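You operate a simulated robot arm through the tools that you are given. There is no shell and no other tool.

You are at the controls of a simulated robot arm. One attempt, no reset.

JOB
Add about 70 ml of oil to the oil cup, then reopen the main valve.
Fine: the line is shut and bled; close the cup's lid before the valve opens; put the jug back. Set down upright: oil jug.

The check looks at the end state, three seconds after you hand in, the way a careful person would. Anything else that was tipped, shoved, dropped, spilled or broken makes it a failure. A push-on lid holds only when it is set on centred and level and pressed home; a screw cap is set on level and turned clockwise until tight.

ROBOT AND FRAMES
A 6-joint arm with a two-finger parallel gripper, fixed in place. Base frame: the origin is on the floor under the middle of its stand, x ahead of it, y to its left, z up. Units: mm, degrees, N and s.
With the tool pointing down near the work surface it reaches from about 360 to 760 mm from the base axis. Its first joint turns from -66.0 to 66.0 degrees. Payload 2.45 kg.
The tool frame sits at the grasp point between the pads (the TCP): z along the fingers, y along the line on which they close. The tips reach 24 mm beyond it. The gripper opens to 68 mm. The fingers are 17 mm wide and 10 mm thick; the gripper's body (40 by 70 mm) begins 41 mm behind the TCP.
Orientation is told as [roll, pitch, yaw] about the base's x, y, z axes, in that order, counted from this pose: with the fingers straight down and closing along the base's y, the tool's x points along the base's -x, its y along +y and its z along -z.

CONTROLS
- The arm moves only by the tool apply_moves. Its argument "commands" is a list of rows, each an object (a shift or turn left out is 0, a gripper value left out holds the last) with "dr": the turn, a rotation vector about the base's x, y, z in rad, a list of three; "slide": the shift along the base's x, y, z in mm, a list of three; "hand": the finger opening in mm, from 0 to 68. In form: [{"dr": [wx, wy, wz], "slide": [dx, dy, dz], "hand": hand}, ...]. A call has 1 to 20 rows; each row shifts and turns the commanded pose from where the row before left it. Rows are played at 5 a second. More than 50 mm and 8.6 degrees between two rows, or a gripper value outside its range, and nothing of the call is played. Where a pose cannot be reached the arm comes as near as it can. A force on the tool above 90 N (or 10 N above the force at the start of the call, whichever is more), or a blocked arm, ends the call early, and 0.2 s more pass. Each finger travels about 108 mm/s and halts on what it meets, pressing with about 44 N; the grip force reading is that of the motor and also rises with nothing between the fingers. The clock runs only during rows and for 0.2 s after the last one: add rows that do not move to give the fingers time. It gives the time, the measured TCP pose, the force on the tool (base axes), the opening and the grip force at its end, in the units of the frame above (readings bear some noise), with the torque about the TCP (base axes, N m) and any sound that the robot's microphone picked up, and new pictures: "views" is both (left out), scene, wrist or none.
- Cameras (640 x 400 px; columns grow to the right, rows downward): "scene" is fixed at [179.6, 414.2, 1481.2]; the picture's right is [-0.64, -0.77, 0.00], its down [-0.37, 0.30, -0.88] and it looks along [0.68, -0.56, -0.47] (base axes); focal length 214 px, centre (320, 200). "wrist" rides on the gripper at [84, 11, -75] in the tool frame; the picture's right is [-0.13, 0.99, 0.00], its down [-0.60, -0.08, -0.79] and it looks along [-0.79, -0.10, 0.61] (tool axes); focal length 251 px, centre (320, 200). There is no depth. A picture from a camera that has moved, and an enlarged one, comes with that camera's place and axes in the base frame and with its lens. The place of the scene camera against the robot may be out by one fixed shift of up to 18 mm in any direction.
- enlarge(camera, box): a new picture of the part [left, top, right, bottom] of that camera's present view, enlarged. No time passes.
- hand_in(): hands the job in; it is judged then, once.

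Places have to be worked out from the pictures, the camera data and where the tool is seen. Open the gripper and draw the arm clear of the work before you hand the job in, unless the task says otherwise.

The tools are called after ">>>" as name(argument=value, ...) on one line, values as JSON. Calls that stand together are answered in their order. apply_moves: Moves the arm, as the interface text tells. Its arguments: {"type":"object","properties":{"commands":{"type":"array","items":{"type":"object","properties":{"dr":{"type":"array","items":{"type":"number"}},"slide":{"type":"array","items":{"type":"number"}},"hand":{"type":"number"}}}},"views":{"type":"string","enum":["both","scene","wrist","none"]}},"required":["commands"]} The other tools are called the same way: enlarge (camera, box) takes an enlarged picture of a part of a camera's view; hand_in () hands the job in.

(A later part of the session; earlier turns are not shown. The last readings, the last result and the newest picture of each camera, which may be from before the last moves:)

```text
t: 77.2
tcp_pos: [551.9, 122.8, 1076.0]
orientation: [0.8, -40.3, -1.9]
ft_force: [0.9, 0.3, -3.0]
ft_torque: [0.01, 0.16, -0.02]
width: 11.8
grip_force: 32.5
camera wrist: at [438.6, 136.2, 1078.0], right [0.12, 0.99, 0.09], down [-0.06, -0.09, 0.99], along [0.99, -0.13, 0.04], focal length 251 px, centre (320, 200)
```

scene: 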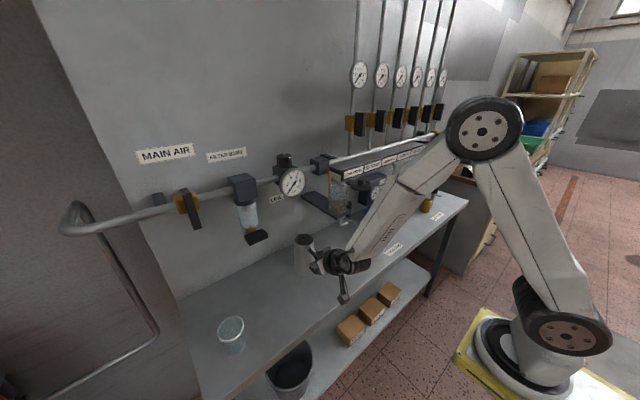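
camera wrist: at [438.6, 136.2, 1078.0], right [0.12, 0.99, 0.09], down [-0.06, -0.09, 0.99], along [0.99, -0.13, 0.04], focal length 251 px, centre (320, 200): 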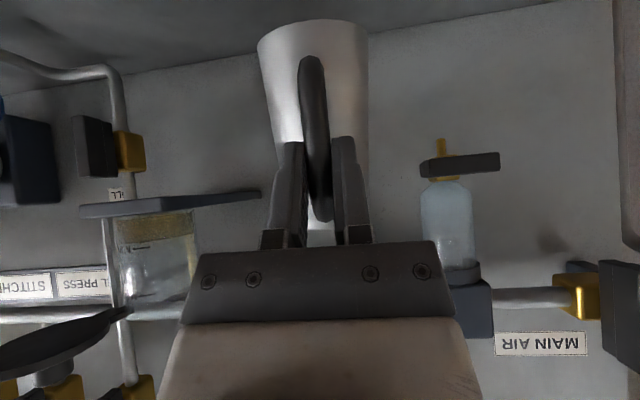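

No slip (same image position). I continue tilting 1.5°/row up to about 40° while rising and drawing back to x≈500.

>>> apply_moves(commands=[{"slide": [-2, 0, 6], "dr": [0, 0.018, 0]}, {"slide": [-2.7, 0, 10], "dr": [0, 0.024, 0]}, {"slide": [-2.7, 0, 10], "dr": [0, 0.026, 0]}, {"slide": [-2.7, 0, 10], "dr": [0, 0.026, 0]}, {"slide": [-2.7, 0, 10], "dr": [0, 0.026, 0]}, {"slide": [-2.7, 0, 10], "dr": [0, 0.026, 0]}, {"slide": [-2.7, 0, 10], "dr": [0, 0.026, 0]}, {"slide": [-2.7, 0, 10], "dr": [0, 0.026, 0]}, {"slide": [-2.7, 0, 10], "dr": [0, 0.026, 0]}, {"slide": [-2.7, 0, 10], "dr": [0, 0.026, 0]}, {"slide": [-2.7, 0, 10], "dr": [0, 0.026, 0]}, {"slide": [-2.7, 0, 10], "dr": [0, 0.026, 0]}, {"slide": [-2.7, 0, 10], "dr": [0, 0.026, 0]}, {"slide": [-2.7, 0, 10], "dr": [0, 0.026, 0]}, {"slide": [-2.7, 0, 10], "dr": [0, 0.026, 0]}, {"slide": [-2.7, 0, 10], "dr": [0, 0.026, 0]}, {"slide": [-2.7, 0, 10], "dr": [0, 0.026, 0]}, {"slide": [-2.7, 0, 10], "dr": [0, 0.026, 0]}, {"slide": [-2.7, 0, 8], "dr": [0, 0.024, 0]}, {"slide": [-2, 0, 4], "dr": [0, 0.018, 0]}], views="both")

```text
t: 81.4
tcp_pos: [498.9, 122.4, 1262.8]
orientation: [-0.1, -11.7, -1.4]
ft_force: [0.6, -0.4, -2.1]
ft_torque: [-0.04, 0.1, 0.0]
width: 11.8
grip_force: 32.4
camera wrist: at [400.6, 136.3, 1319.9], right [0.15, 0.99, 0.02], down [0.43, -0.09, 0.9], along [0.89, -0.13, -0.44], focal length 251 px, centre (320, 200)
```

scene: 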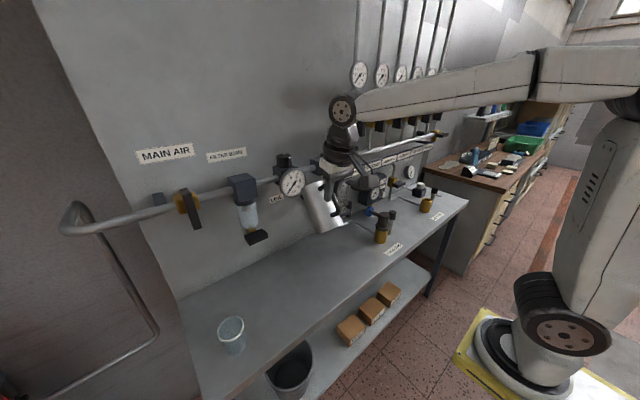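
wrist: 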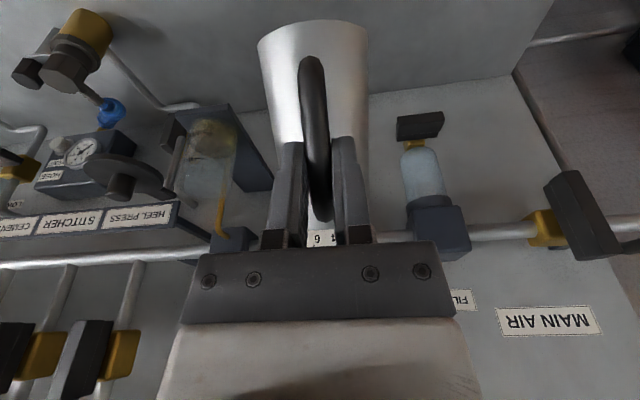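

No slip again (38.8° tilt). I carry the tilted jug sideways to y≈-40, staying at x≈499.

>>> apply_moves(commands=[{"slide": [0, -5, 0]}, {"slide": [0, -10, 0]}, {"slide": [0, -14, 0]}, {"slide": [0, -16, 0]}, {"slide": [0, -16, 0]}, {"slide": [0, -16, 0]}, {"slide": [0, -16, 0]}, {"slide": [0, -16, 0]}, {"slide": [0, -16, 0]}, {"slide": [0, -14, 0]}, {"slide": [0, -11, 0]}, {"slide": [0, -8, 0]}, {"slide": [0, -4, 0]}, {"slide": [0, 0, 0]}], views="both")

>>> enlarge(camera="scene", box=[320, 150, 380, 220])

>>> enlarge(camera="wrist", box=[200, 0, 440, 220])

```text
t: 84.4
tcp_pos: [497.0, -39.5, 1263.3]
orientation: [-0.2, -11.6, -1.5]
ft_force: [-0.2, -0.1, -2.6]
ft_torque: [0.0, 0.07, 0.03]
width: 11.2
grip_force: 32.4
camera wrist: at [400.0, -25.9, 1319.8], right [0.15, 0.99, 0.02], down [0.43, -0.09, 0.9], along [0.89, -0.13, -0.44], focal length 251 px, centre (320, 200)
```

scene: 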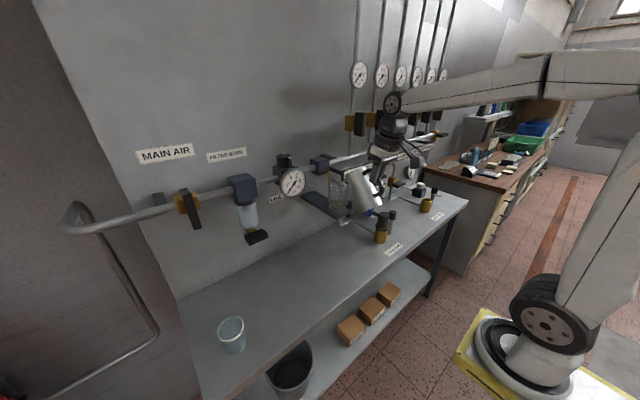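
wrist: 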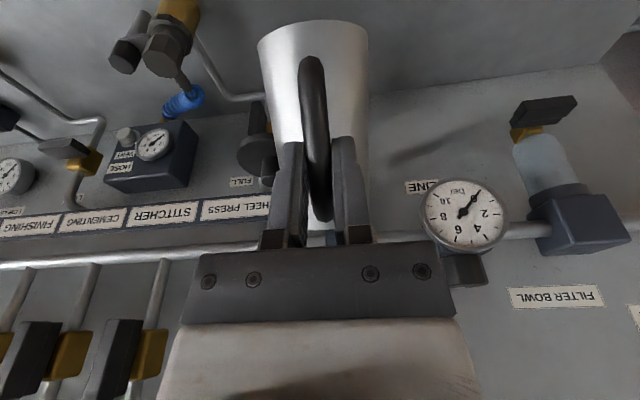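

```text
5.71 times, centred on (350, 185) of scene
camera zoom: at [179.6, 414.2, 1481.2], right [-0.64, -0.77, 0.0], down [-0.37, 0.3, -0.88], along [0.68, -0.56, -0.47], focal length 1226 px, centre (149, 286)
```

zoom: 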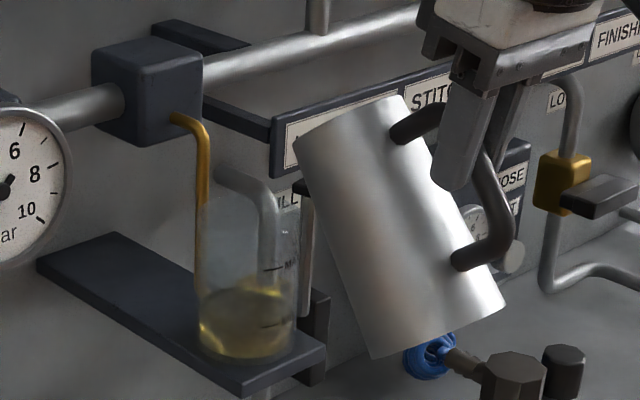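

```text
1.82 times, centred on (320, 110) of wrist
camera zoom: at [400.0, -25.9, 1319.8], right [0.15, 0.99, 0.02], down [0.43, -0.09, 0.9], along [0.89, -0.13, -0.44], focal length 457 px, centre (320, 364)
```

zoom: 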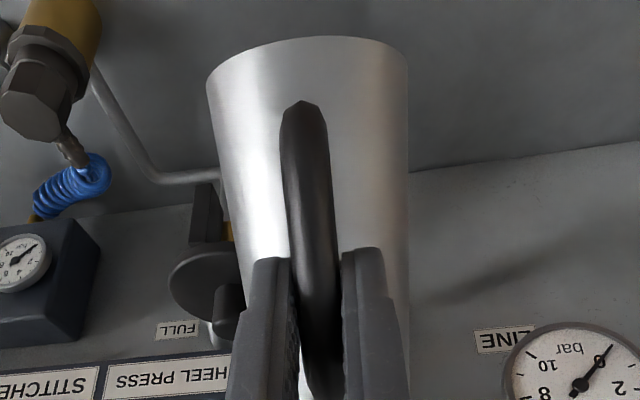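

Aligned: spout estimated at [618, -40, 1221], tilt 39°. I tilt to 50° while advancing the spout to about [634, -40, 1212].

>>> apply_moves(commands=[{"slide": [2.6, 0, 1.4], "dr": [0, 0.0194, 0]}, {"slide": [2.6, 0, 1.4], "dr": [0, 0.0194, 0]}, {"slide": [2.6, 0, 1.4], "dr": [0, 0.0194, 0]}, {"slide": [2.6, 0, 1.4], "dr": [0, 0.0194, 0]}, {"slide": [2.6, 0, 1.4], "dr": [0, 0.0194, 0]}, {"slide": [2.6, 0, 1.4], "dr": [0, 0.0194, 0]}, {"slide": [2.6, 0, 1.4], "dr": [0, 0.0194, 0]}, {"slide": [2.6, 0, 1.4], "dr": [0, 0.0194, 0]}, {"slide": [2.6, 0, 1.4], "dr": [0, 0.0194, 0]}, {"slide": [2.6, 0, 1.4], "dr": [0, 0.0194, 0]}, {"slide": [0, 0, 0]}], views="wrist")

>>> enlarge(camera="scene", box=[325, 160, 370, 215])

```text
t: 86.8
tcp_pos: [524.6, -38.5, 1276.7]
orientation: [-0.6, -0.5, -1.6]
ft_force: [-0.1, -0.2, -3.1]
ft_torque: [0.01, 0.06, 0.01]
width: 11.8
grip_force: 32.5
camera wrist: at [439.3, -25.9, 1350.9], right [0.15, 0.99, -0.01], down [0.59, -0.09, 0.8], along [0.79, -0.13, -0.6], focal length 251 px, centre (320, 200)
```

wrist: 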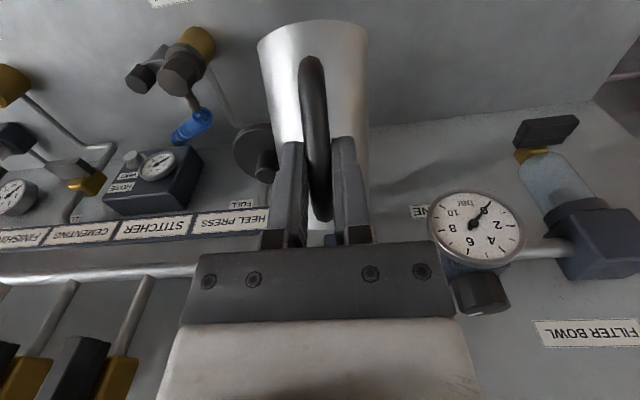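

```text
7.27 times, centred on (348, 188) of scene
camera zoom: at [179.6, 414.2, 1481.2], right [-0.64, -0.77, 0.0], down [-0.37, 0.3, -0.88], along [0.68, -0.56, -0.47], focal length 1560 px, centre (120, 291)
```

zoom: 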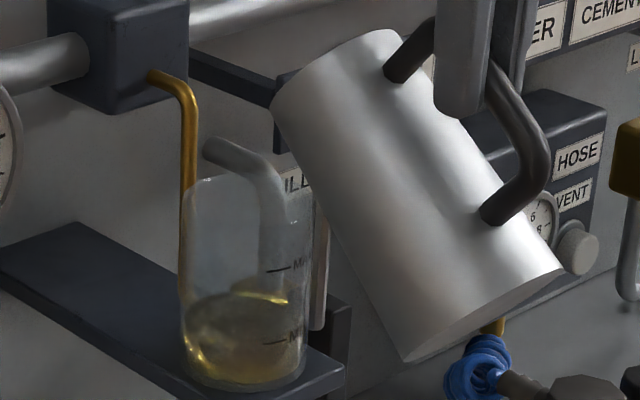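

At 50° with pitch ≈0: plenty of wrist range left. I go on to 58° at 1°/row, pivoting about the spout.

>>> apply_moves(commands=[{"slide": [1.3, -0.2, 1.1], "dr": [0, 0.0175, 0]}, {"slide": [1.3, -0.2, 1.1], "dr": [0, 0.0175, 0]}, {"slide": [1.3, -0.2, 1.1], "dr": [0, 0.0175, 0]}, {"slide": [1.3, -0.2, 1.1], "dr": [0, 0.0175, 0]}, {"slide": [1.3, -0.2, 1.1], "dr": [0, 0.0175, 0]}, {"slide": [1.3, 0, 1.1], "dr": [0, 0.0175, 0]}, {"slide": [1.3, 0, 1.1], "dr": [0, 0.0175, 0]}, {"slide": [1.3, 0, 1.1], "dr": [0, 0.0175, 0]}, {"slide": [0, 0, 0]}, {"slide": [0, 0, 0]}], views="none")

>>> enlarge(camera="scene", box=[325, 165, 365, 215])

```text
t: 89.0
tcp_pos: [535.0, -40.6, 1286.0]
orientation: [-0.7, 7.3, -1.5]
ft_force: [0.7, 0.7, -2.5]
ft_torque: [0.03, 0.04, -0.03]
width: 11.6
grip_force: 32.0
```

```text
8.00 times, centred on (345, 190) of scene
camera zoom: at [179.6, 414.2, 1481.2], right [-0.64, -0.77, 0.0], down [-0.37, 0.3, -0.88], along [0.68, -0.56, -0.47], focal length 1716 px, centre (120, 280)
```

zoom: 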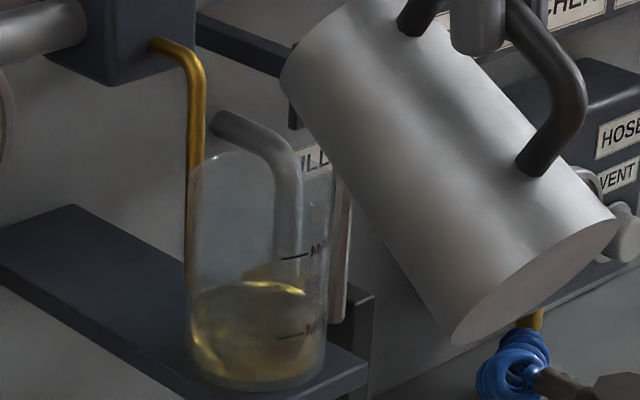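

No flow at 58° yet. Comparing the jug's silhouette with prediction, it sits about 5 mm short in x and 4 mm to -y, so I shift the tool by that and tilt 2° more.

>>> apply_moves(commands=[{"slide": [2.5, 2, 0]}, {"slide": [2.5, 2, 0]}, {"slide": [1.45, 0, 1.6], "dr": [0, 0.0175, 0]}, {"slide": [1.45, 0, 1.6], "dr": [0, 0.0175, 0]}, {"slide": [0, 0, 0]}, {"slide": [0, 0, 0]}, {"slide": [0, 0, 0]}], views="none")

>>> enlarge(camera="scene", box=[325, 165, 365, 215])

```text
t: 90.6
tcp_pos: [542.4, -37.6, 1288.4]
orientation: [-0.7, 9.4, -1.6]
ft_force: [0.4, 0.1, -3.1]
ft_torque: [0.03, 0.0, -0.02]
width: 11.6
grip_force: 32.5
```

```text
8.00 times, centred on (345, 190) of scene
camera zoom: at [179.6, 414.2, 1481.2], right [-0.64, -0.77, 0.0], down [-0.37, 0.3, -0.88], along [0.68, -0.56, -0.47], focal length 1716 px, centre (120, 280)
```

zoom: 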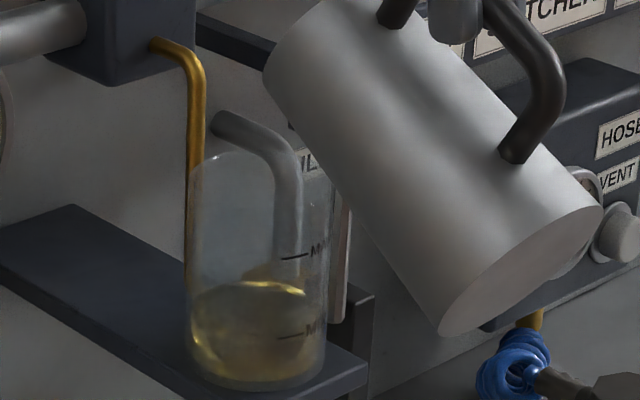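

No flow at 60°. Another 2° (62°) and a wait.

>>> apply_moves(commands=[{"slide": [1.4, 0, 1.6], "dr": [0, 0.0175, 0]}, {"slide": [1.4, 0, 1.6], "dr": [0, 0.0175, 0]}, {"slide": [0, 0, 0]}, {"slide": [0, 0, 0]}, {"slide": [0, 0, 0]}], views="none")

>>> enlarge(camera="scene", box=[325, 165, 365, 215])

```text
t: 91.8
tcp_pos: [545.5, -38.4, 1290.8]
orientation: [-0.8, 11.4, -1.5]
ft_force: [0.1, 0.3, -3.2]
ft_torque: [0.03, 0.0, -0.01]
width: 11.5
grip_force: 32.4
```

```text
8.00 times, centred on (345, 190) of scene
camera zoom: at [179.6, 414.2, 1481.2], right [-0.64, -0.77, 0.0], down [-0.37, 0.3, -0.88], along [0.68, -0.56, -0.47], focal length 1716 px, centre (120, 280)
```

zoom: 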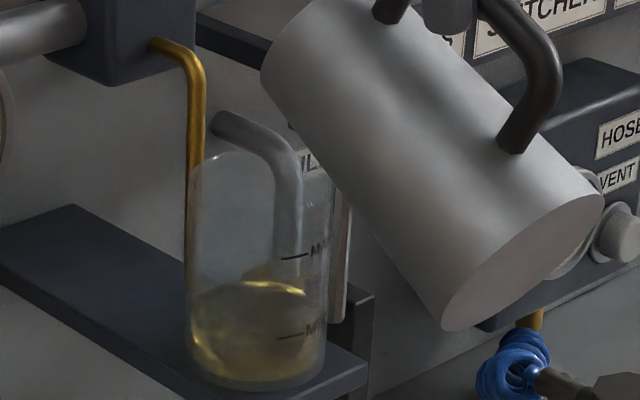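

Still none at 62°. Go to 64°.

>>> apply_moves(commands=[{"slide": [1.4, 0, 1.6], "dr": [0, 0.0175, 0]}, {"slide": [1.4, 0, 1.6], "dr": [0, 0.0175, 0]}, {"slide": [0, 0, 0]}, {"slide": [0, 0, 0]}, {"slide": [0, 0, 0]}], views="none")

>>> enlarge(camera="scene", box=[325, 165, 365, 215])

```text
t: 93.0
tcp_pos: [547.1, -36.1, 1294.3]
orientation: [-0.8, 13.5, -1.4]
ft_force: [0.6, 0.7, -2.9]
ft_torque: [0.02, 0.01, 0.03]
width: 11.4
grip_force: 32.4
```

```text
8.00 times, centred on (345, 190) of scene
camera zoom: at [179.6, 414.2, 1481.2], right [-0.64, -0.77, 0.0], down [-0.37, 0.3, -0.88], along [0.68, -0.56, -0.47], focal length 1716 px, centre (120, 280)
```

zoom: 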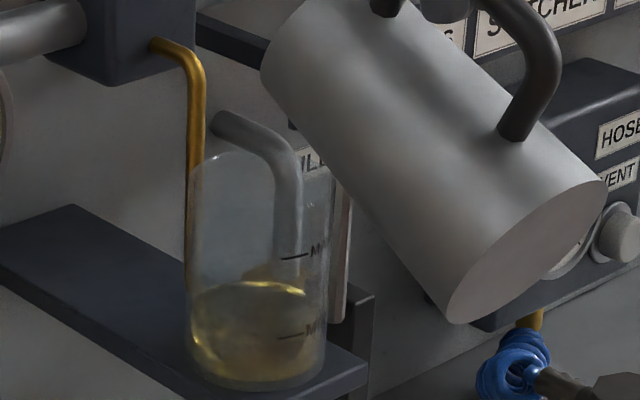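

Still none at 64°. Continue to 67°.

>>> apply_moves(commands=[{"slide": [1.5, -0.5, 1.5], "dr": [0, 0.0175, 0]}, {"slide": [1.5, -0.5, 1.5], "dr": [0, 0.0175, 0]}, {"slide": [1.5, -0.5, 1.5], "dr": [0, 0.0175, 0]}, {"slide": [0, 0, 0]}, {"slide": [0, 0, 0]}, {"slide": [0, 0, 0]}], views="none")

>>> enlarge(camera="scene", box=[325, 165, 365, 215])

```text
t: 94.4
tcp_pos: [551.9, -36.8, 1298.9]
orientation: [-0.9, 16.5, -1.5]
ft_force: [-0.6, 0.8, -2.6]
ft_torque: [-0.03, 0.02, -0.01]
width: 11.6
grip_force: 32.2
```

```text
8.00 times, centred on (345, 190) of scene
camera zoom: at [179.6, 414.2, 1481.2], right [-0.64, -0.77, 0.0], down [-0.37, 0.3, -0.88], along [0.68, -0.56, -0.47], focal length 1716 px, centre (120, 280)
```

zoom: 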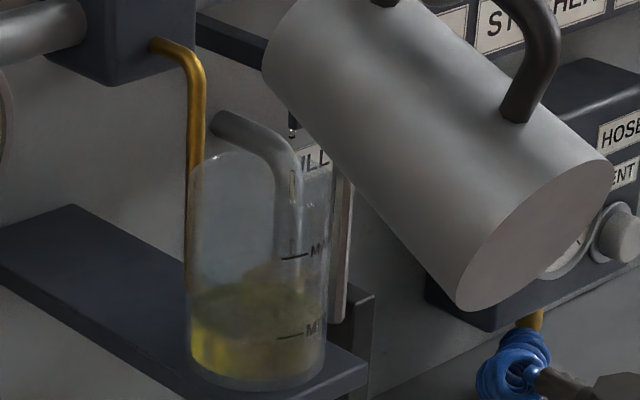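

Oil has started to flow as a thin stream into the cup at 67°. I hold and watch the level.

>>> apply_moves(commands=[{"slide": [0, 0, 0]}, {"slide": [0, 0, 0]}], views="none")

>>> enlarge(camera="scene", box=[325, 165, 365, 215])

```text
t: 95.0
tcp_pos: [552.4, -38.5, 1299.8]
orientation: [-0.9, 16.3, -1.6]
ft_force: [0.2, 0.1, -2.1]
ft_torque: [0.0, -0.02, 0.01]
width: 11.6
grip_force: 32.2
```

```text
8.00 times, centred on (345, 190) of scene
camera zoom: at [179.6, 414.2, 1481.2], right [-0.64, -0.77, 0.0], down [-0.37, 0.3, -0.88], along [0.68, -0.56, -0.47], focal length 1716 px, centre (120, 280)
```

zoom: 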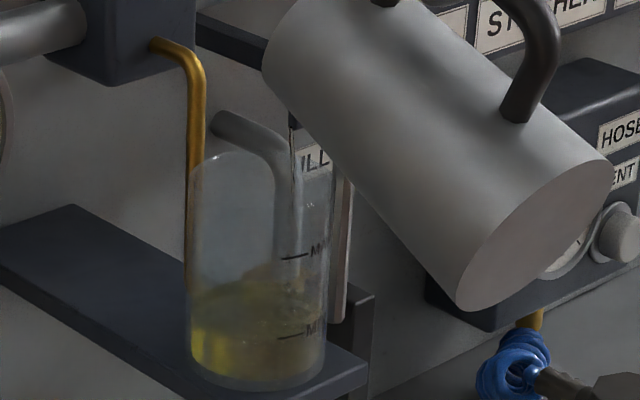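

I zoom in further on the stream and the cup's mouth to make sure it falls inside.

>>> enlarge(camera="scene", box=[332, 176, 352, 206])

```text
13.33 times, centred on (342, 191) of scene
camera zoom: at [179.6, 414.2, 1481.2], right [-0.64, -0.77, 0.0], down [-0.37, 0.3, -0.88], along [0.68, -0.56, -0.47], focal length 2860 px, centre (27, 320)
```

zoom: 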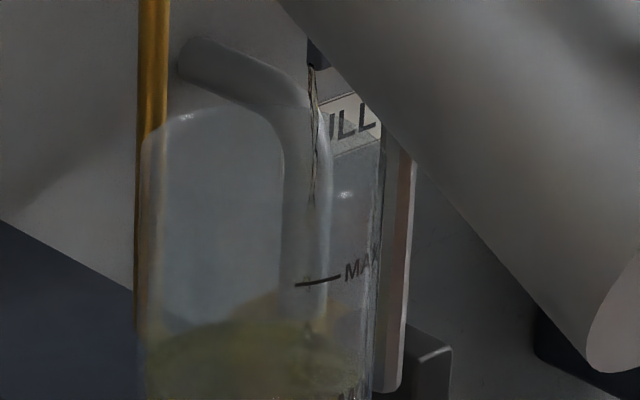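

The stream falls inside the mouth but about 13 mm right of centre in the picture. I shift the jug gently by +3 mm x and +6 mm y while it pours slowly.

>>> apply_moves(commands=[{"slide": [1.5, 3, 0]}, {"slide": [1.5, 3, 0]}, {"slide": [0, 0, 0]}], views="none")

>>> enlarge(camera="scene", box=[325, 165, 365, 215])

>>> enlarge(camera="scene", box=[332, 180, 352, 210])

```text
t: 95.8
tcp_pos: [555.2, -32.2, 1300.4]
orientation: [-0.9, 16.5, -1.5]
ft_force: [-0.1, -0.7, -2.9]
ft_torque: [0.0, -0.04, 0.02]
width: 11.5
grip_force: 32.2
```

```text
8.00 times, centred on (345, 190) of scene
camera zoom: at [179.6, 414.2, 1481.2], right [-0.64, -0.77, 0.0], down [-0.37, 0.3, -0.88], along [0.68, -0.56, -0.47], focal length 1716 px, centre (120, 280)
```

zoom: 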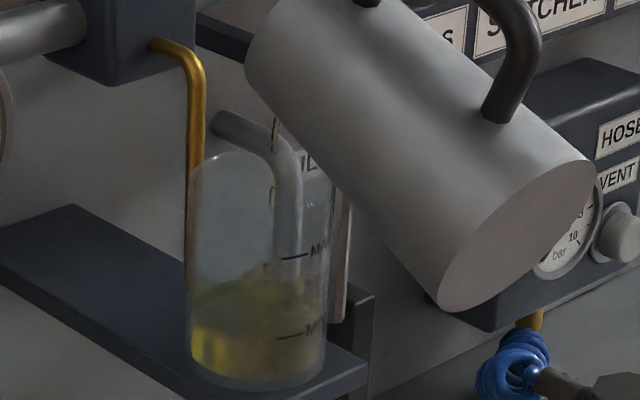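

```text
13.33 times, centred on (342, 195) of scene
camera zoom: at [179.6, 414.2, 1481.2], right [-0.64, -0.77, 0.0], down [-0.37, 0.3, -0.88], along [0.68, -0.56, -0.47], focal length 2860 px, centre (27, 267)
```

zoom: 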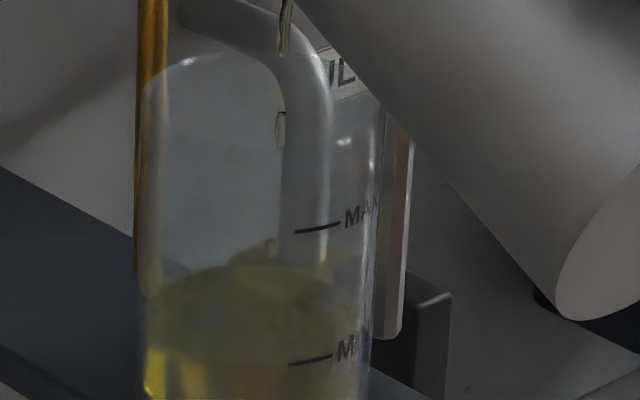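

The stream is now near the cup's centre and the level is rising (a few mm above MIN). I hold to let this tilt drain out.

>>> apply_moves(commands=[{"slide": [0, 0, 0]}, {"slide": [0, 0, 0]}, {"slide": [0, 0, 0]}], views="none")

>>> enlarge(camera="scene", box=[332, 180, 352, 210])

```text
t: 96.6
tcp_pos: [555.0, -31.3, 1299.5]
orientation: [-1.0, 16.4, -1.5]
ft_force: [1.0, 0.1, -2.5]
ft_torque: [0.02, -0.02, 0.01]
width: 11.9
grip_force: 32.1
```

```text
13.33 times, centred on (342, 195) of scene
camera zoom: at [179.6, 414.2, 1481.2], right [-0.64, -0.77, 0.0], down [-0.37, 0.3, -0.88], along [0.68, -0.56, -0.47], focal length 2860 px, centre (27, 267)
```

zoom: 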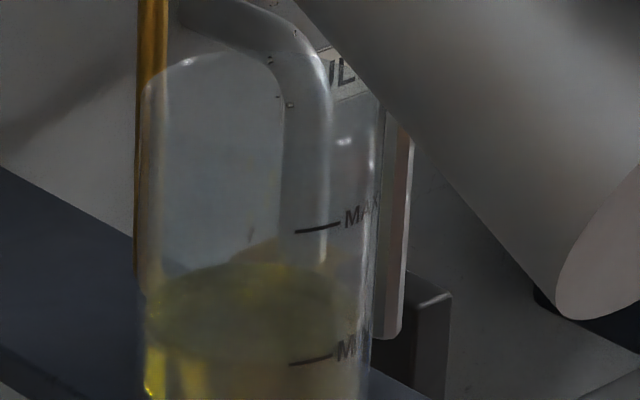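

Only drops remain at this tilt, with roughly 8 ml poured so far. I tilt 1.5° more, lowering the spout very slightly as I go, and wait.

>>> apply_moves(commands=[{"slide": [0.8, 0, 0.2], "dr": [0, 0.0088, 0]}, {"slide": [0.8, 0, 0.2], "dr": [0, 0.0088, 0]}, {"slide": [0.8, 0, 0.2], "dr": [0, 0.0088, 0]}, {"slide": [0, 0, 0]}, {"slide": [0, 0, 0]}, {"slide": [0, 0, 0]}], views="none")

>>> enlarge(camera="scene", box=[325, 165, 365, 215])

>>> enlarge(camera="scene", box=[332, 180, 352, 210])

```text
t: 98.0
tcp_pos: [557.9, -31.3, 1300.3]
orientation: [-1.0, 17.9, -1.4]
ft_force: [0.5, 0.2, -2.6]
ft_torque: [-0.01, 0.03, 0.0]
width: 11.7
grip_force: 32.2
```

```text
8.00 times, centred on (345, 190) of scene
camera zoom: at [179.6, 414.2, 1481.2], right [-0.64, -0.77, 0.0], down [-0.37, 0.3, -0.88], along [0.68, -0.56, -0.47], focal length 1716 px, centre (120, 280)
```

zoom: 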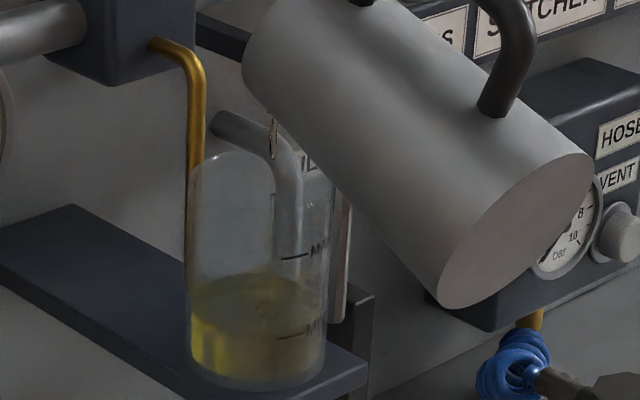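

```text
13.33 times, centred on (342, 195) of scene
camera zoom: at [179.6, 414.2, 1481.2], right [-0.64, -0.77, 0.0], down [-0.37, 0.3, -0.88], along [0.68, -0.56, -0.47], focal length 2860 px, centre (27, 267)
```

zoom: 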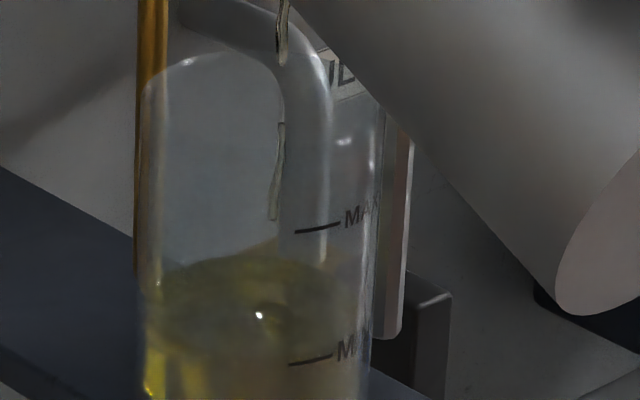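

Flow has resumed, landing centrally. I hold while it pours.

>>> apply_moves(commands=[{"slide": [0, 0, 0]}, {"slide": [0, 0, 0]}, {"slide": [0, 0, 0]}, {"slide": [0, 0, 0]}], views="none")

>>> enlarge(camera="scene", box=[332, 180, 352, 210])

```text
t: 99.0
tcp_pos: [558.0, -33.4, 1300.4]
orientation: [-0.9, 18.0, -1.5]
ft_force: [0.0, 0.6, -2.2]
ft_torque: [-0.01, 0.03, -0.01]
width: 11.6
grip_force: 31.8
```

```text
13.33 times, centred on (342, 195) of scene
camera zoom: at [179.6, 414.2, 1481.2], right [-0.64, -0.77, 0.0], down [-0.37, 0.3, -0.88], along [0.68, -0.56, -0.47], focal length 2860 px, centre (27, 267)
```

zoom: 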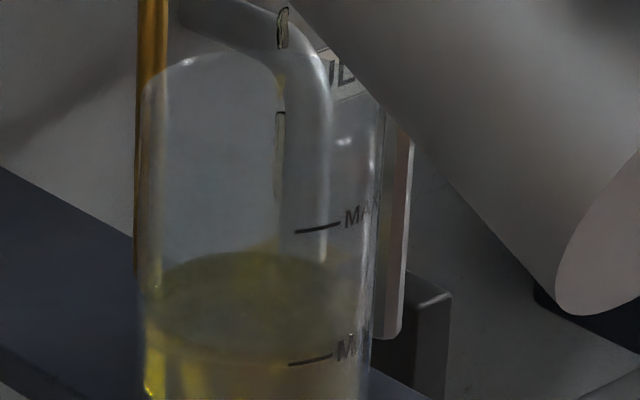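

The far edge of the oil surface went from row ~270 to ~252 in this zoom (≈5 mm, ~13 ml). I need about 97 rows in total, so I tilt on by 1.5° and hold.

>>> apply_moves(commands=[{"slide": [0.8, 0, 0.3], "dr": [0, 0.0088, 0]}, {"slide": [0.8, 0, 0.3], "dr": [0, 0.0088, 0]}, {"slide": [0.8, 0, 0.3], "dr": [0, 0.0088, 0]}, {"slide": [0, 0, 0]}, {"slide": [0, 0, 0]}, {"slide": [0, 0, 0]}, {"slide": [0, 0, 0]}], views="none")

>>> enlarge(camera="scene", box=[332, 180, 352, 210])

```text
t: 100.6
tcp_pos: [560.9, -32.2, 1300.9]
orientation: [-1.0, 19.5, -1.7]
ft_force: [1.1, 0.5, -2.3]
ft_torque: [0.0, 0.01, 0.02]
width: 11.7
grip_force: 32.2
```

```text
13.33 times, centred on (342, 195) of scene
camera zoom: at [179.6, 414.2, 1481.2], right [-0.64, -0.77, 0.0], down [-0.37, 0.3, -0.88], along [0.68, -0.56, -0.47], focal length 2860 px, centre (27, 267)
```

zoom: 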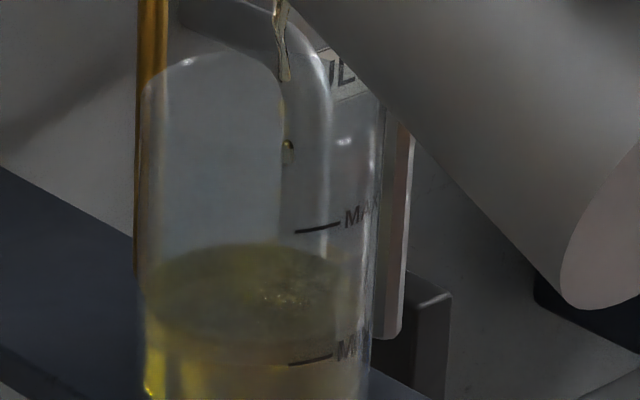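

The level is rising steadily (far edge at row ~244). I hold about a second and look again.

>>> apply_moves(commands=[{"slide": [0, 0, 0]}, {"slide": [0, 0, 0]}, {"slide": [0, 0, 0]}, {"slide": [0, 0, 0]}, {"slide": [0, 0, 0]}], views="none")

>>> enlarge(camera="scene", box=[332, 180, 352, 210])

```text
t: 101.8
tcp_pos: [561.2, -32.3, 1302.0]
orientation: [-1.0, 19.4, -1.4]
ft_force: [0.2, -0.6, -2.1]
ft_torque: [-0.01, -0.05, 0.01]
width: 11.3
grip_force: 32.6
```

```text
13.33 times, centred on (342, 195) of scene
camera zoom: at [179.6, 414.2, 1481.2], right [-0.64, -0.77, 0.0], down [-0.37, 0.3, -0.88], along [0.68, -0.56, -0.47], focal length 2860 px, centre (27, 267)
```

zoom: 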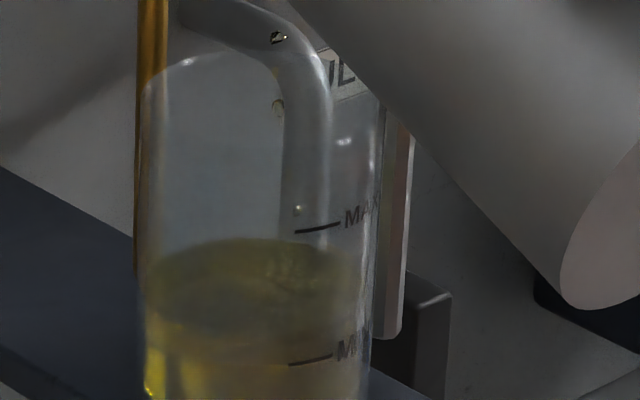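

About 22 ml so far and the flow is down to drops at 70°. Another 1.5° and hold.

>>> apply_moves(commands=[{"slide": [0.8, 0, 0.2], "dr": [0, 0.0088, 0]}, {"slide": [0.8, 0, 0.2], "dr": [0, 0.0088, 0]}, {"slide": [0.8, 0, 0.2], "dr": [0, 0.0088, 0]}, {"slide": [0, 0, 0]}, {"slide": [0, 0, 0]}, {"slide": [0, 0, 0]}, {"slide": [0, 0, 0]}, {"slide": [0, 0, 0]}], views="none")

>>> enlarge(camera="scene", box=[332, 180, 352, 210])

```text
t: 103.6
tcp_pos: [563.2, -32.9, 1302.1]
orientation: [-1.0, 20.8, -1.6]
ft_force: [0.5, -0.1, -3.0]
ft_torque: [-0.03, -0.01, 0.01]
width: 11.7
grip_force: 32.2
```

```text
13.33 times, centred on (342, 195) of scene
camera zoom: at [179.6, 414.2, 1481.2], right [-0.64, -0.77, 0.0], down [-0.37, 0.3, -0.88], along [0.68, -0.56, -0.47], focal length 2860 px, centre (27, 267)
```

zoom: 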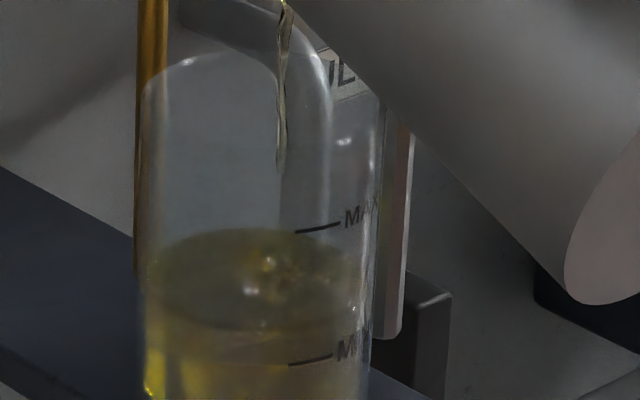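

The surface is at row ~230 (about 29 ml) with a steady stream. I hold.

>>> apply_moves(commands=[{"slide": [0, 0, 0]}, {"slide": [0, 0, 0]}, {"slide": [0, 0, 0]}, {"slide": [0, 0, 0]}, {"slide": [0, 0, 0]}], views="none")

>>> enlarge(camera="scene", box=[332, 180, 352, 210])

```text
t: 104.8
tcp_pos: [562.0, -31.8, 1301.7]
orientation: [-1.0, 20.8, -1.6]
ft_force: [0.5, 0.3, -2.4]
ft_torque: [0.01, -0.03, 0.02]
width: 11.5
grip_force: 32.6
```

```text
13.33 times, centred on (342, 195) of scene
camera zoom: at [179.6, 414.2, 1481.2], right [-0.64, -0.77, 0.0], down [-0.37, 0.3, -0.88], along [0.68, -0.56, -0.47], focal length 2860 px, centre (27, 267)
```

zoom: 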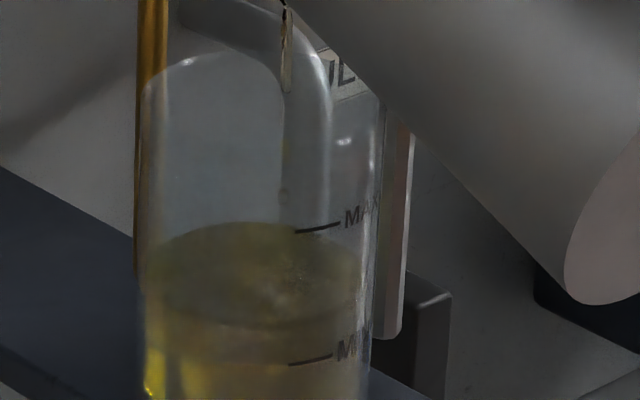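

Row ~222 now: about 35 ml, half-way. I tilt 1° more and hold.

>>> apply_moves(commands=[{"slide": [0.8, 0, 0.2], "dr": [0, 0.0088, 0]}, {"slide": [0.8, 0, 0.2], "dr": [0, 0.0088, 0]}, {"slide": [0, 0, 0]}, {"slide": [0, 0, 0]}, {"slide": [0, 0, 0]}, {"slide": [0, 0, 0]}, {"slide": [0, 0, 0]}, {"slide": [0, 0, 0]}], views="none")

>>> enlarge(camera="scene", box=[332, 180, 352, 210])

```text
t: 106.6
tcp_pos: [565.3, -31.7, 1301.8]
orientation: [-1.2, 21.9, -1.5]
ft_force: [0.7, 0.0, -2.4]
ft_torque: [-0.01, -0.02, 0.0]
width: 11.5
grip_force: 32.2
```

```text
13.33 times, centred on (342, 195) of scene
camera zoom: at [179.6, 414.2, 1481.2], right [-0.64, -0.77, 0.0], down [-0.37, 0.3, -0.88], along [0.68, -0.56, -0.47], focal length 2860 px, centre (27, 267)
```

zoom: 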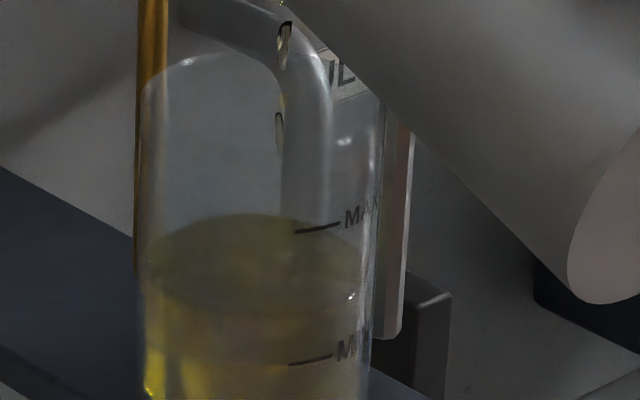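

Row ~215, about 40 ml. Another 1.5°, pitch stays below the limit (now 21.9).

>>> apply_moves(commands=[{"slide": [0.8, 0, 0.2], "dr": [0, 0.0088, 0]}, {"slide": [0.8, 0, 0.2], "dr": [0, 0.0088, 0]}, {"slide": [0.8, 0, 0.2], "dr": [0, 0.0088, 0]}, {"slide": [0, 0, 0]}, {"slide": [0, 0, 0]}, {"slide": [0, 0, 0]}, {"slide": [0, 0, 0]}], views="none")

>>> enlarge(camera="scene", box=[332, 180, 352, 210])

```text
t: 108.2
tcp_pos: [564.5, -32.5, 1298.9]
orientation: [-1.2, 23.0, -1.6]
ft_force: [0.0, 0.1, -2.9]
ft_torque: [0.02, -0.02, 0.01]
width: 11.4
grip_force: 32.4
out of reach, approached as far as the arm can: row 3
```

```text
13.33 times, centred on (342, 195) of scene
camera zoom: at [179.6, 414.2, 1481.2], right [-0.64, -0.77, 0.0], down [-0.37, 0.3, -0.88], along [0.68, -0.56, -0.47], focal length 2860 px, centre (27, 267)
```

zoom: 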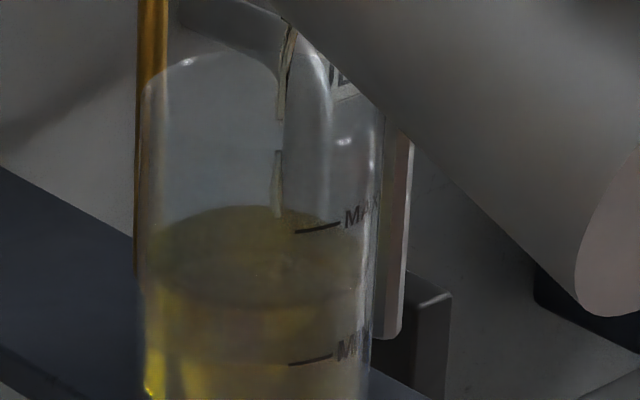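

The arm reached its limit at pitch 23 (only ~3 mm shift); level row ~205 ≈ 47 ml and still flowing. I hold to let it drain.

>>> apply_moves(commands=[{"slide": [0, 0, 0]}, {"slide": [0, 0, 0]}, {"slide": [0, 0, 0]}, {"slide": [0, 0, 0]}, {"slide": [0, 0, 0]}, {"slide": [0, 0, 0]}], views="none")

>>> enlarge(camera="scene", box=[332, 180, 352, 210])

>>> enlarge(camera="scene", box=[325, 165, 365, 215])

```text
t: 109.6
tcp_pos: [563.3, -32.4, 1298.4]
orientation: [-1.1, 23.0, -1.6]
ft_force: [0.7, -0.8, -2.6]
ft_torque: [0.01, -0.02, 0.01]
width: 11.4
grip_force: 32.1
```

```text
13.33 times, centred on (342, 195) of scene
camera zoom: at [179.6, 414.2, 1481.2], right [-0.64, -0.77, 0.0], down [-0.37, 0.3, -0.88], along [0.68, -0.56, -0.47], focal length 2860 px, centre (27, 267)
```

zoom: 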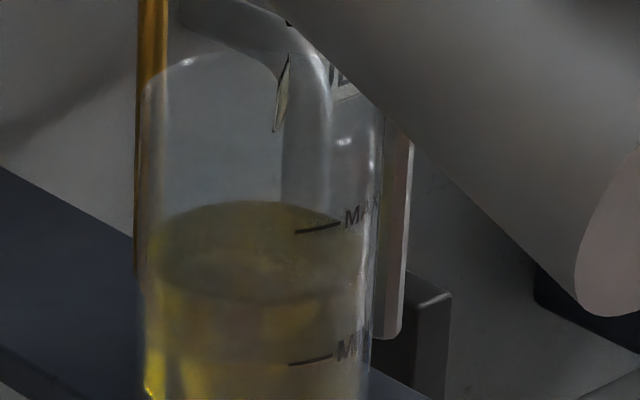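

```text
8.00 times, centred on (345, 190) of scene
camera zoom: at [179.6, 414.2, 1481.2], right [-0.64, -0.77, 0.0], down [-0.37, 0.3, -0.88], along [0.68, -0.56, -0.47], focal length 1716 px, centre (120, 280)
```

zoom: 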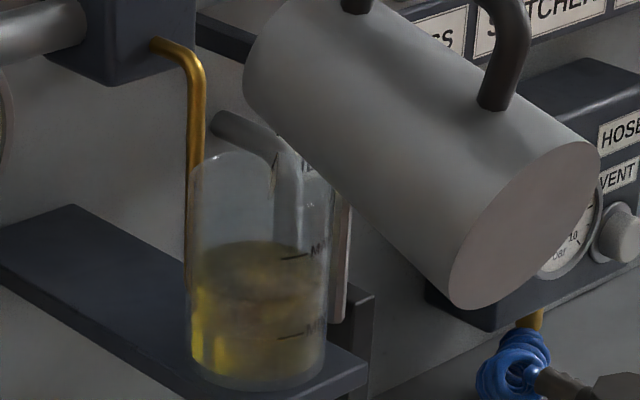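

About 50 ml in the cup; the target is near row 170. To get more tilt I lower the jug ~9 mm (spout stays above the rim and inside the mouth), then tilt 1.5° further.

>>> apply_moves(commands=[{"slide": [-1, 0, -3]}, {"slide": [-1, 0, -3]}, {"slide": [-1, 0, -3]}, {"slide": [0, 0, 0], "dr": [0, 0.0088, 0]}, {"slide": [0, 0, 0], "dr": [0, 0.0088, 0]}, {"slide": [0, 0, 0], "dr": [0, 0.0088, 0]}, {"slide": [0, 0, 0]}, {"slide": [0, 0, 0]}], views="none")

>>> enlarge(camera="scene", box=[325, 165, 365, 215])

>>> enlarge(camera="scene", box=[332, 180, 352, 210])

```text
t: 111.4
tcp_pos: [560.4, -32.9, 1290.1]
orientation: [-1.2, 24.9, -1.5]
ft_force: [0.5, -1.0, -2.1]
ft_torque: [-0.01, -0.07, 0.04]
width: 11.4
grip_force: 32.2
```

```text
8.00 times, centred on (345, 190) of scene
camera zoom: at [179.6, 414.2, 1481.2], right [-0.64, -0.77, 0.0], down [-0.37, 0.3, -0.88], along [0.68, -0.56, -0.47], focal length 1716 px, centre (120, 280)
```

zoom: 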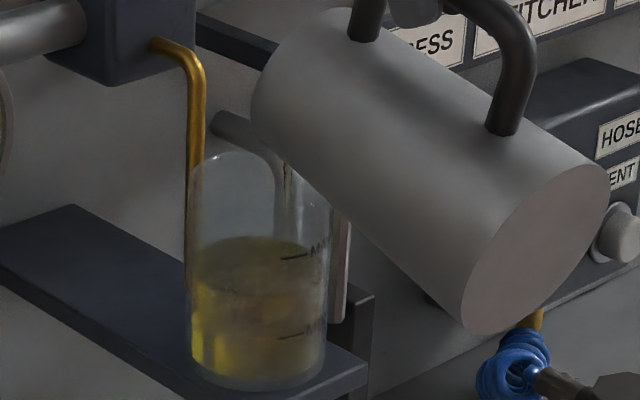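

```text
13.33 times, centred on (342, 195) of scene
camera zoom: at [179.6, 414.2, 1481.2], right [-0.64, -0.77, 0.0], down [-0.37, 0.3, -0.88], along [0.68, -0.56, -0.47], focal length 2860 px, centre (27, 267)
```

zoom: 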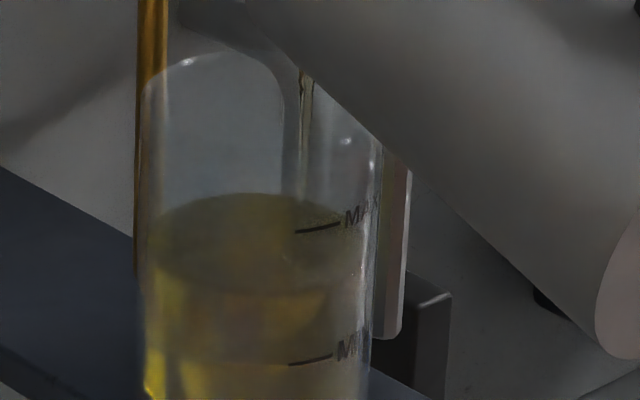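

The tilt succeeded (pitch 24.9) and oil flows well; level at row ~193 ≈ 54 ml. I nudge 3 mm to +y to keep the stream central and hold.

>>> apply_moves(commands=[{"slide": [0, 1.5, 0]}, {"slide": [0, 1.5, 0]}, {"slide": [0, 0, 0]}, {"slide": [0, 0, 0]}], views="none")

>>> enlarge(camera="scene", box=[332, 180, 352, 210])

```text
t: 112.4
tcp_pos: [561.2, -29.4, 1290.2]
orientation: [-1.2, 24.9, -1.6]
ft_force: [0.2, -0.4, -1.1]
ft_torque: [0.02, 0.0, 0.01]
width: 11.8
grip_force: 31.7
```

```text
13.33 times, centred on (342, 195) of scene
camera zoom: at [179.6, 414.2, 1481.2], right [-0.64, -0.77, 0.0], down [-0.37, 0.3, -0.88], along [0.68, -0.56, -0.47], focal length 2860 px, centre (27, 267)
```

zoom: 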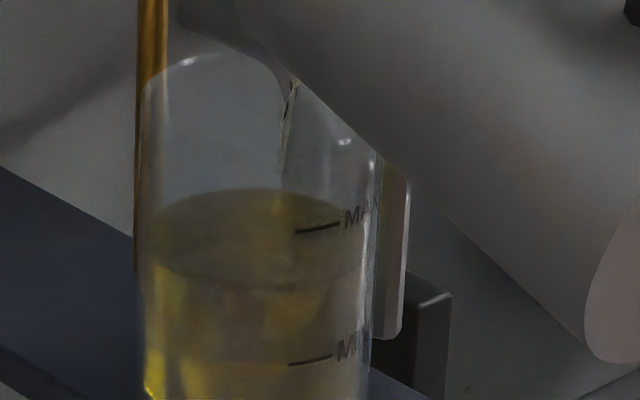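

Row ~188 ≈ 57 ml, still flowing. I hold a bit more.

>>> apply_moves(commands=[{"slide": [0, 0, 0]}, {"slide": [0, 0, 0]}, {"slide": [0, 0, 0]}, {"slide": [0, 0, 0]}, {"slide": [0, 0, 0]}], views="none")

>>> enlarge(camera="scene", box=[332, 180, 352, 210])

```text
t: 113.6
tcp_pos: [560.1, -29.1, 1290.9]
orientation: [-1.2, 24.8, -1.6]
ft_force: [0.6, 1.0, -2.5]
ft_torque: [0.0, -0.06, 0.0]
width: 11.5
grip_force: 32.4
```

```text
13.33 times, centred on (342, 195) of scene
camera zoom: at [179.6, 414.2, 1481.2], right [-0.64, -0.77, 0.0], down [-0.37, 0.3, -0.88], along [0.68, -0.56, -0.47], focal length 2860 px, centre (27, 267)
```

zoom: 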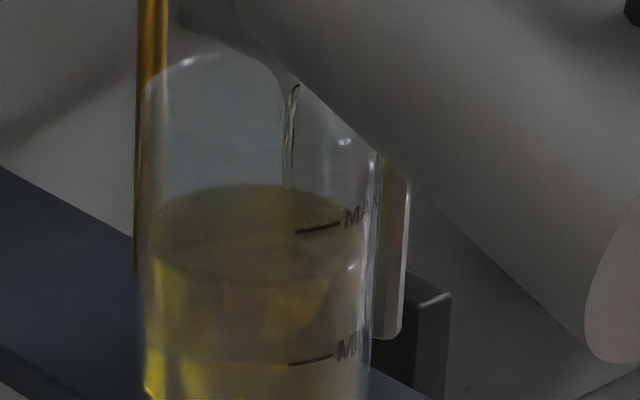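

Row ~184 ≈ 60 ml. I tilt another 0.7° and hold for the remaining ~10 ml.

>>> apply_moves(commands=[{"slide": [-0.3, 0, -1.5], "dr": [0, 0.006, 0]}, {"slide": [-0.2, 0, -1.5], "dr": [0, 0.006, 0]}, {"slide": [0, 0, 0]}, {"slide": [0, 0, 0]}, {"slide": [0, 0, 0]}, {"slide": [0, 0, 0]}], views="none")

>>> enlarge(camera="scene", box=[332, 180, 352, 210])

```text
t: 115.0
tcp_pos: [560.0, -28.2, 1286.5]
orientation: [-1.1, 25.6, -1.6]
ft_force: [0.4, 0.3, -2.0]
ft_torque: [0.0, -0.03, 0.01]
width: 11.6
grip_force: 31.9
```

```text
13.33 times, centred on (342, 195) of scene
camera zoom: at [179.6, 414.2, 1481.2], right [-0.64, -0.77, 0.0], down [-0.37, 0.3, -0.88], along [0.68, -0.56, -0.47], focal length 2860 px, centre (27, 267)
```

zoom: 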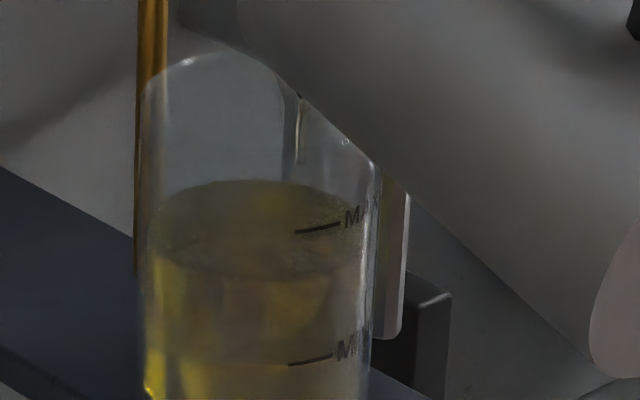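

Row ~180 ≈ 63 ml. I hold again for a second.

>>> apply_moves(commands=[{"slide": [0, 0, 0]}, {"slide": [0, 0, 0]}, {"slide": [0, 0, 0]}, {"slide": [0, 0, 0]}, {"slide": [0, 0, 0]}, {"slide": [0, 0, 0]}], views="none")

>>> enlarge(camera="scene", box=[332, 180, 352, 210])

```text
t: 116.4
tcp_pos: [560.4, -29.2, 1285.3]
orientation: [-1.2, 25.5, -1.6]
ft_force: [0.0, -0.1, -1.6]
ft_torque: [-0.01, -0.04, -0.02]
width: 11.8
grip_force: 32.6
```

```text
13.33 times, centred on (342, 195) of scene
camera zoom: at [179.6, 414.2, 1481.2], right [-0.64, -0.77, 0.0], down [-0.37, 0.3, -0.88], along [0.68, -0.56, -0.47], focal length 2860 px, centre (27, 267)
```

zoom: 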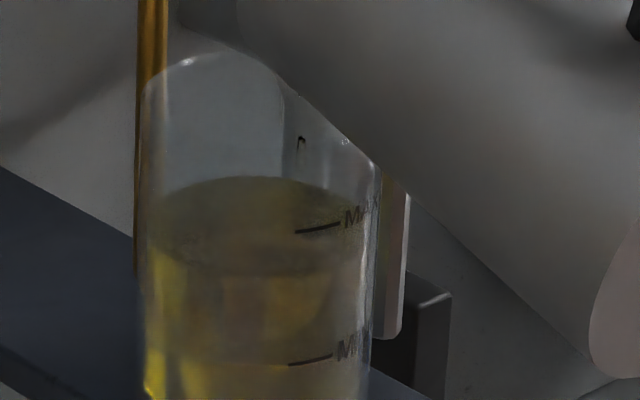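

Row ~176 ≈ 65 ml, only drops left. One last 0.5° and a hold.

>>> apply_moves(commands=[{"slide": [-0.2, 0, -1.5], "dr": [0, 0.005, 0]}, {"slide": [-0.2, 0, -1], "dr": [0, 0.004, 0]}, {"slide": [0, 0, 0]}, {"slide": [0, 0, 0]}, {"slide": [0, 0, 0]}, {"slide": [0, 0, 0]}, {"slide": [0, 0, 0]}], views="none")

>>> enlarge(camera="scene", box=[332, 180, 352, 210])

```text
t: 118.0
tcp_pos: [560.3, -28.0, 1284.8]
orientation: [-1.3, 25.9, -1.5]
ft_force: [0.6, -0.6, -2.2]
ft_torque: [0.01, -0.06, 0.01]
width: 11.6
grip_force: 32.4
```

```text
13.33 times, centred on (342, 195) of scene
camera zoom: at [179.6, 414.2, 1481.2], right [-0.64, -0.77, 0.0], down [-0.37, 0.3, -0.88], along [0.68, -0.56, -0.47], focal length 2860 px, centre (27, 267)
```

zoom: 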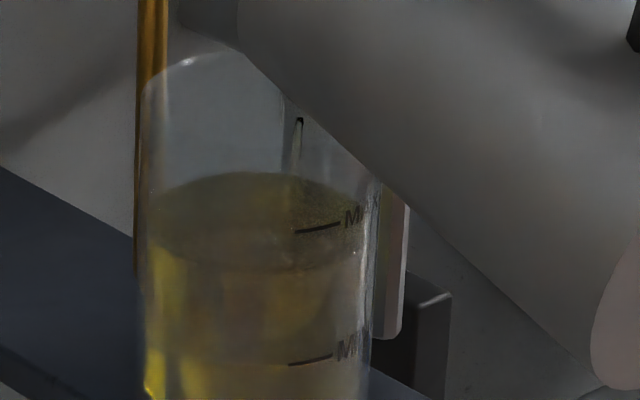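

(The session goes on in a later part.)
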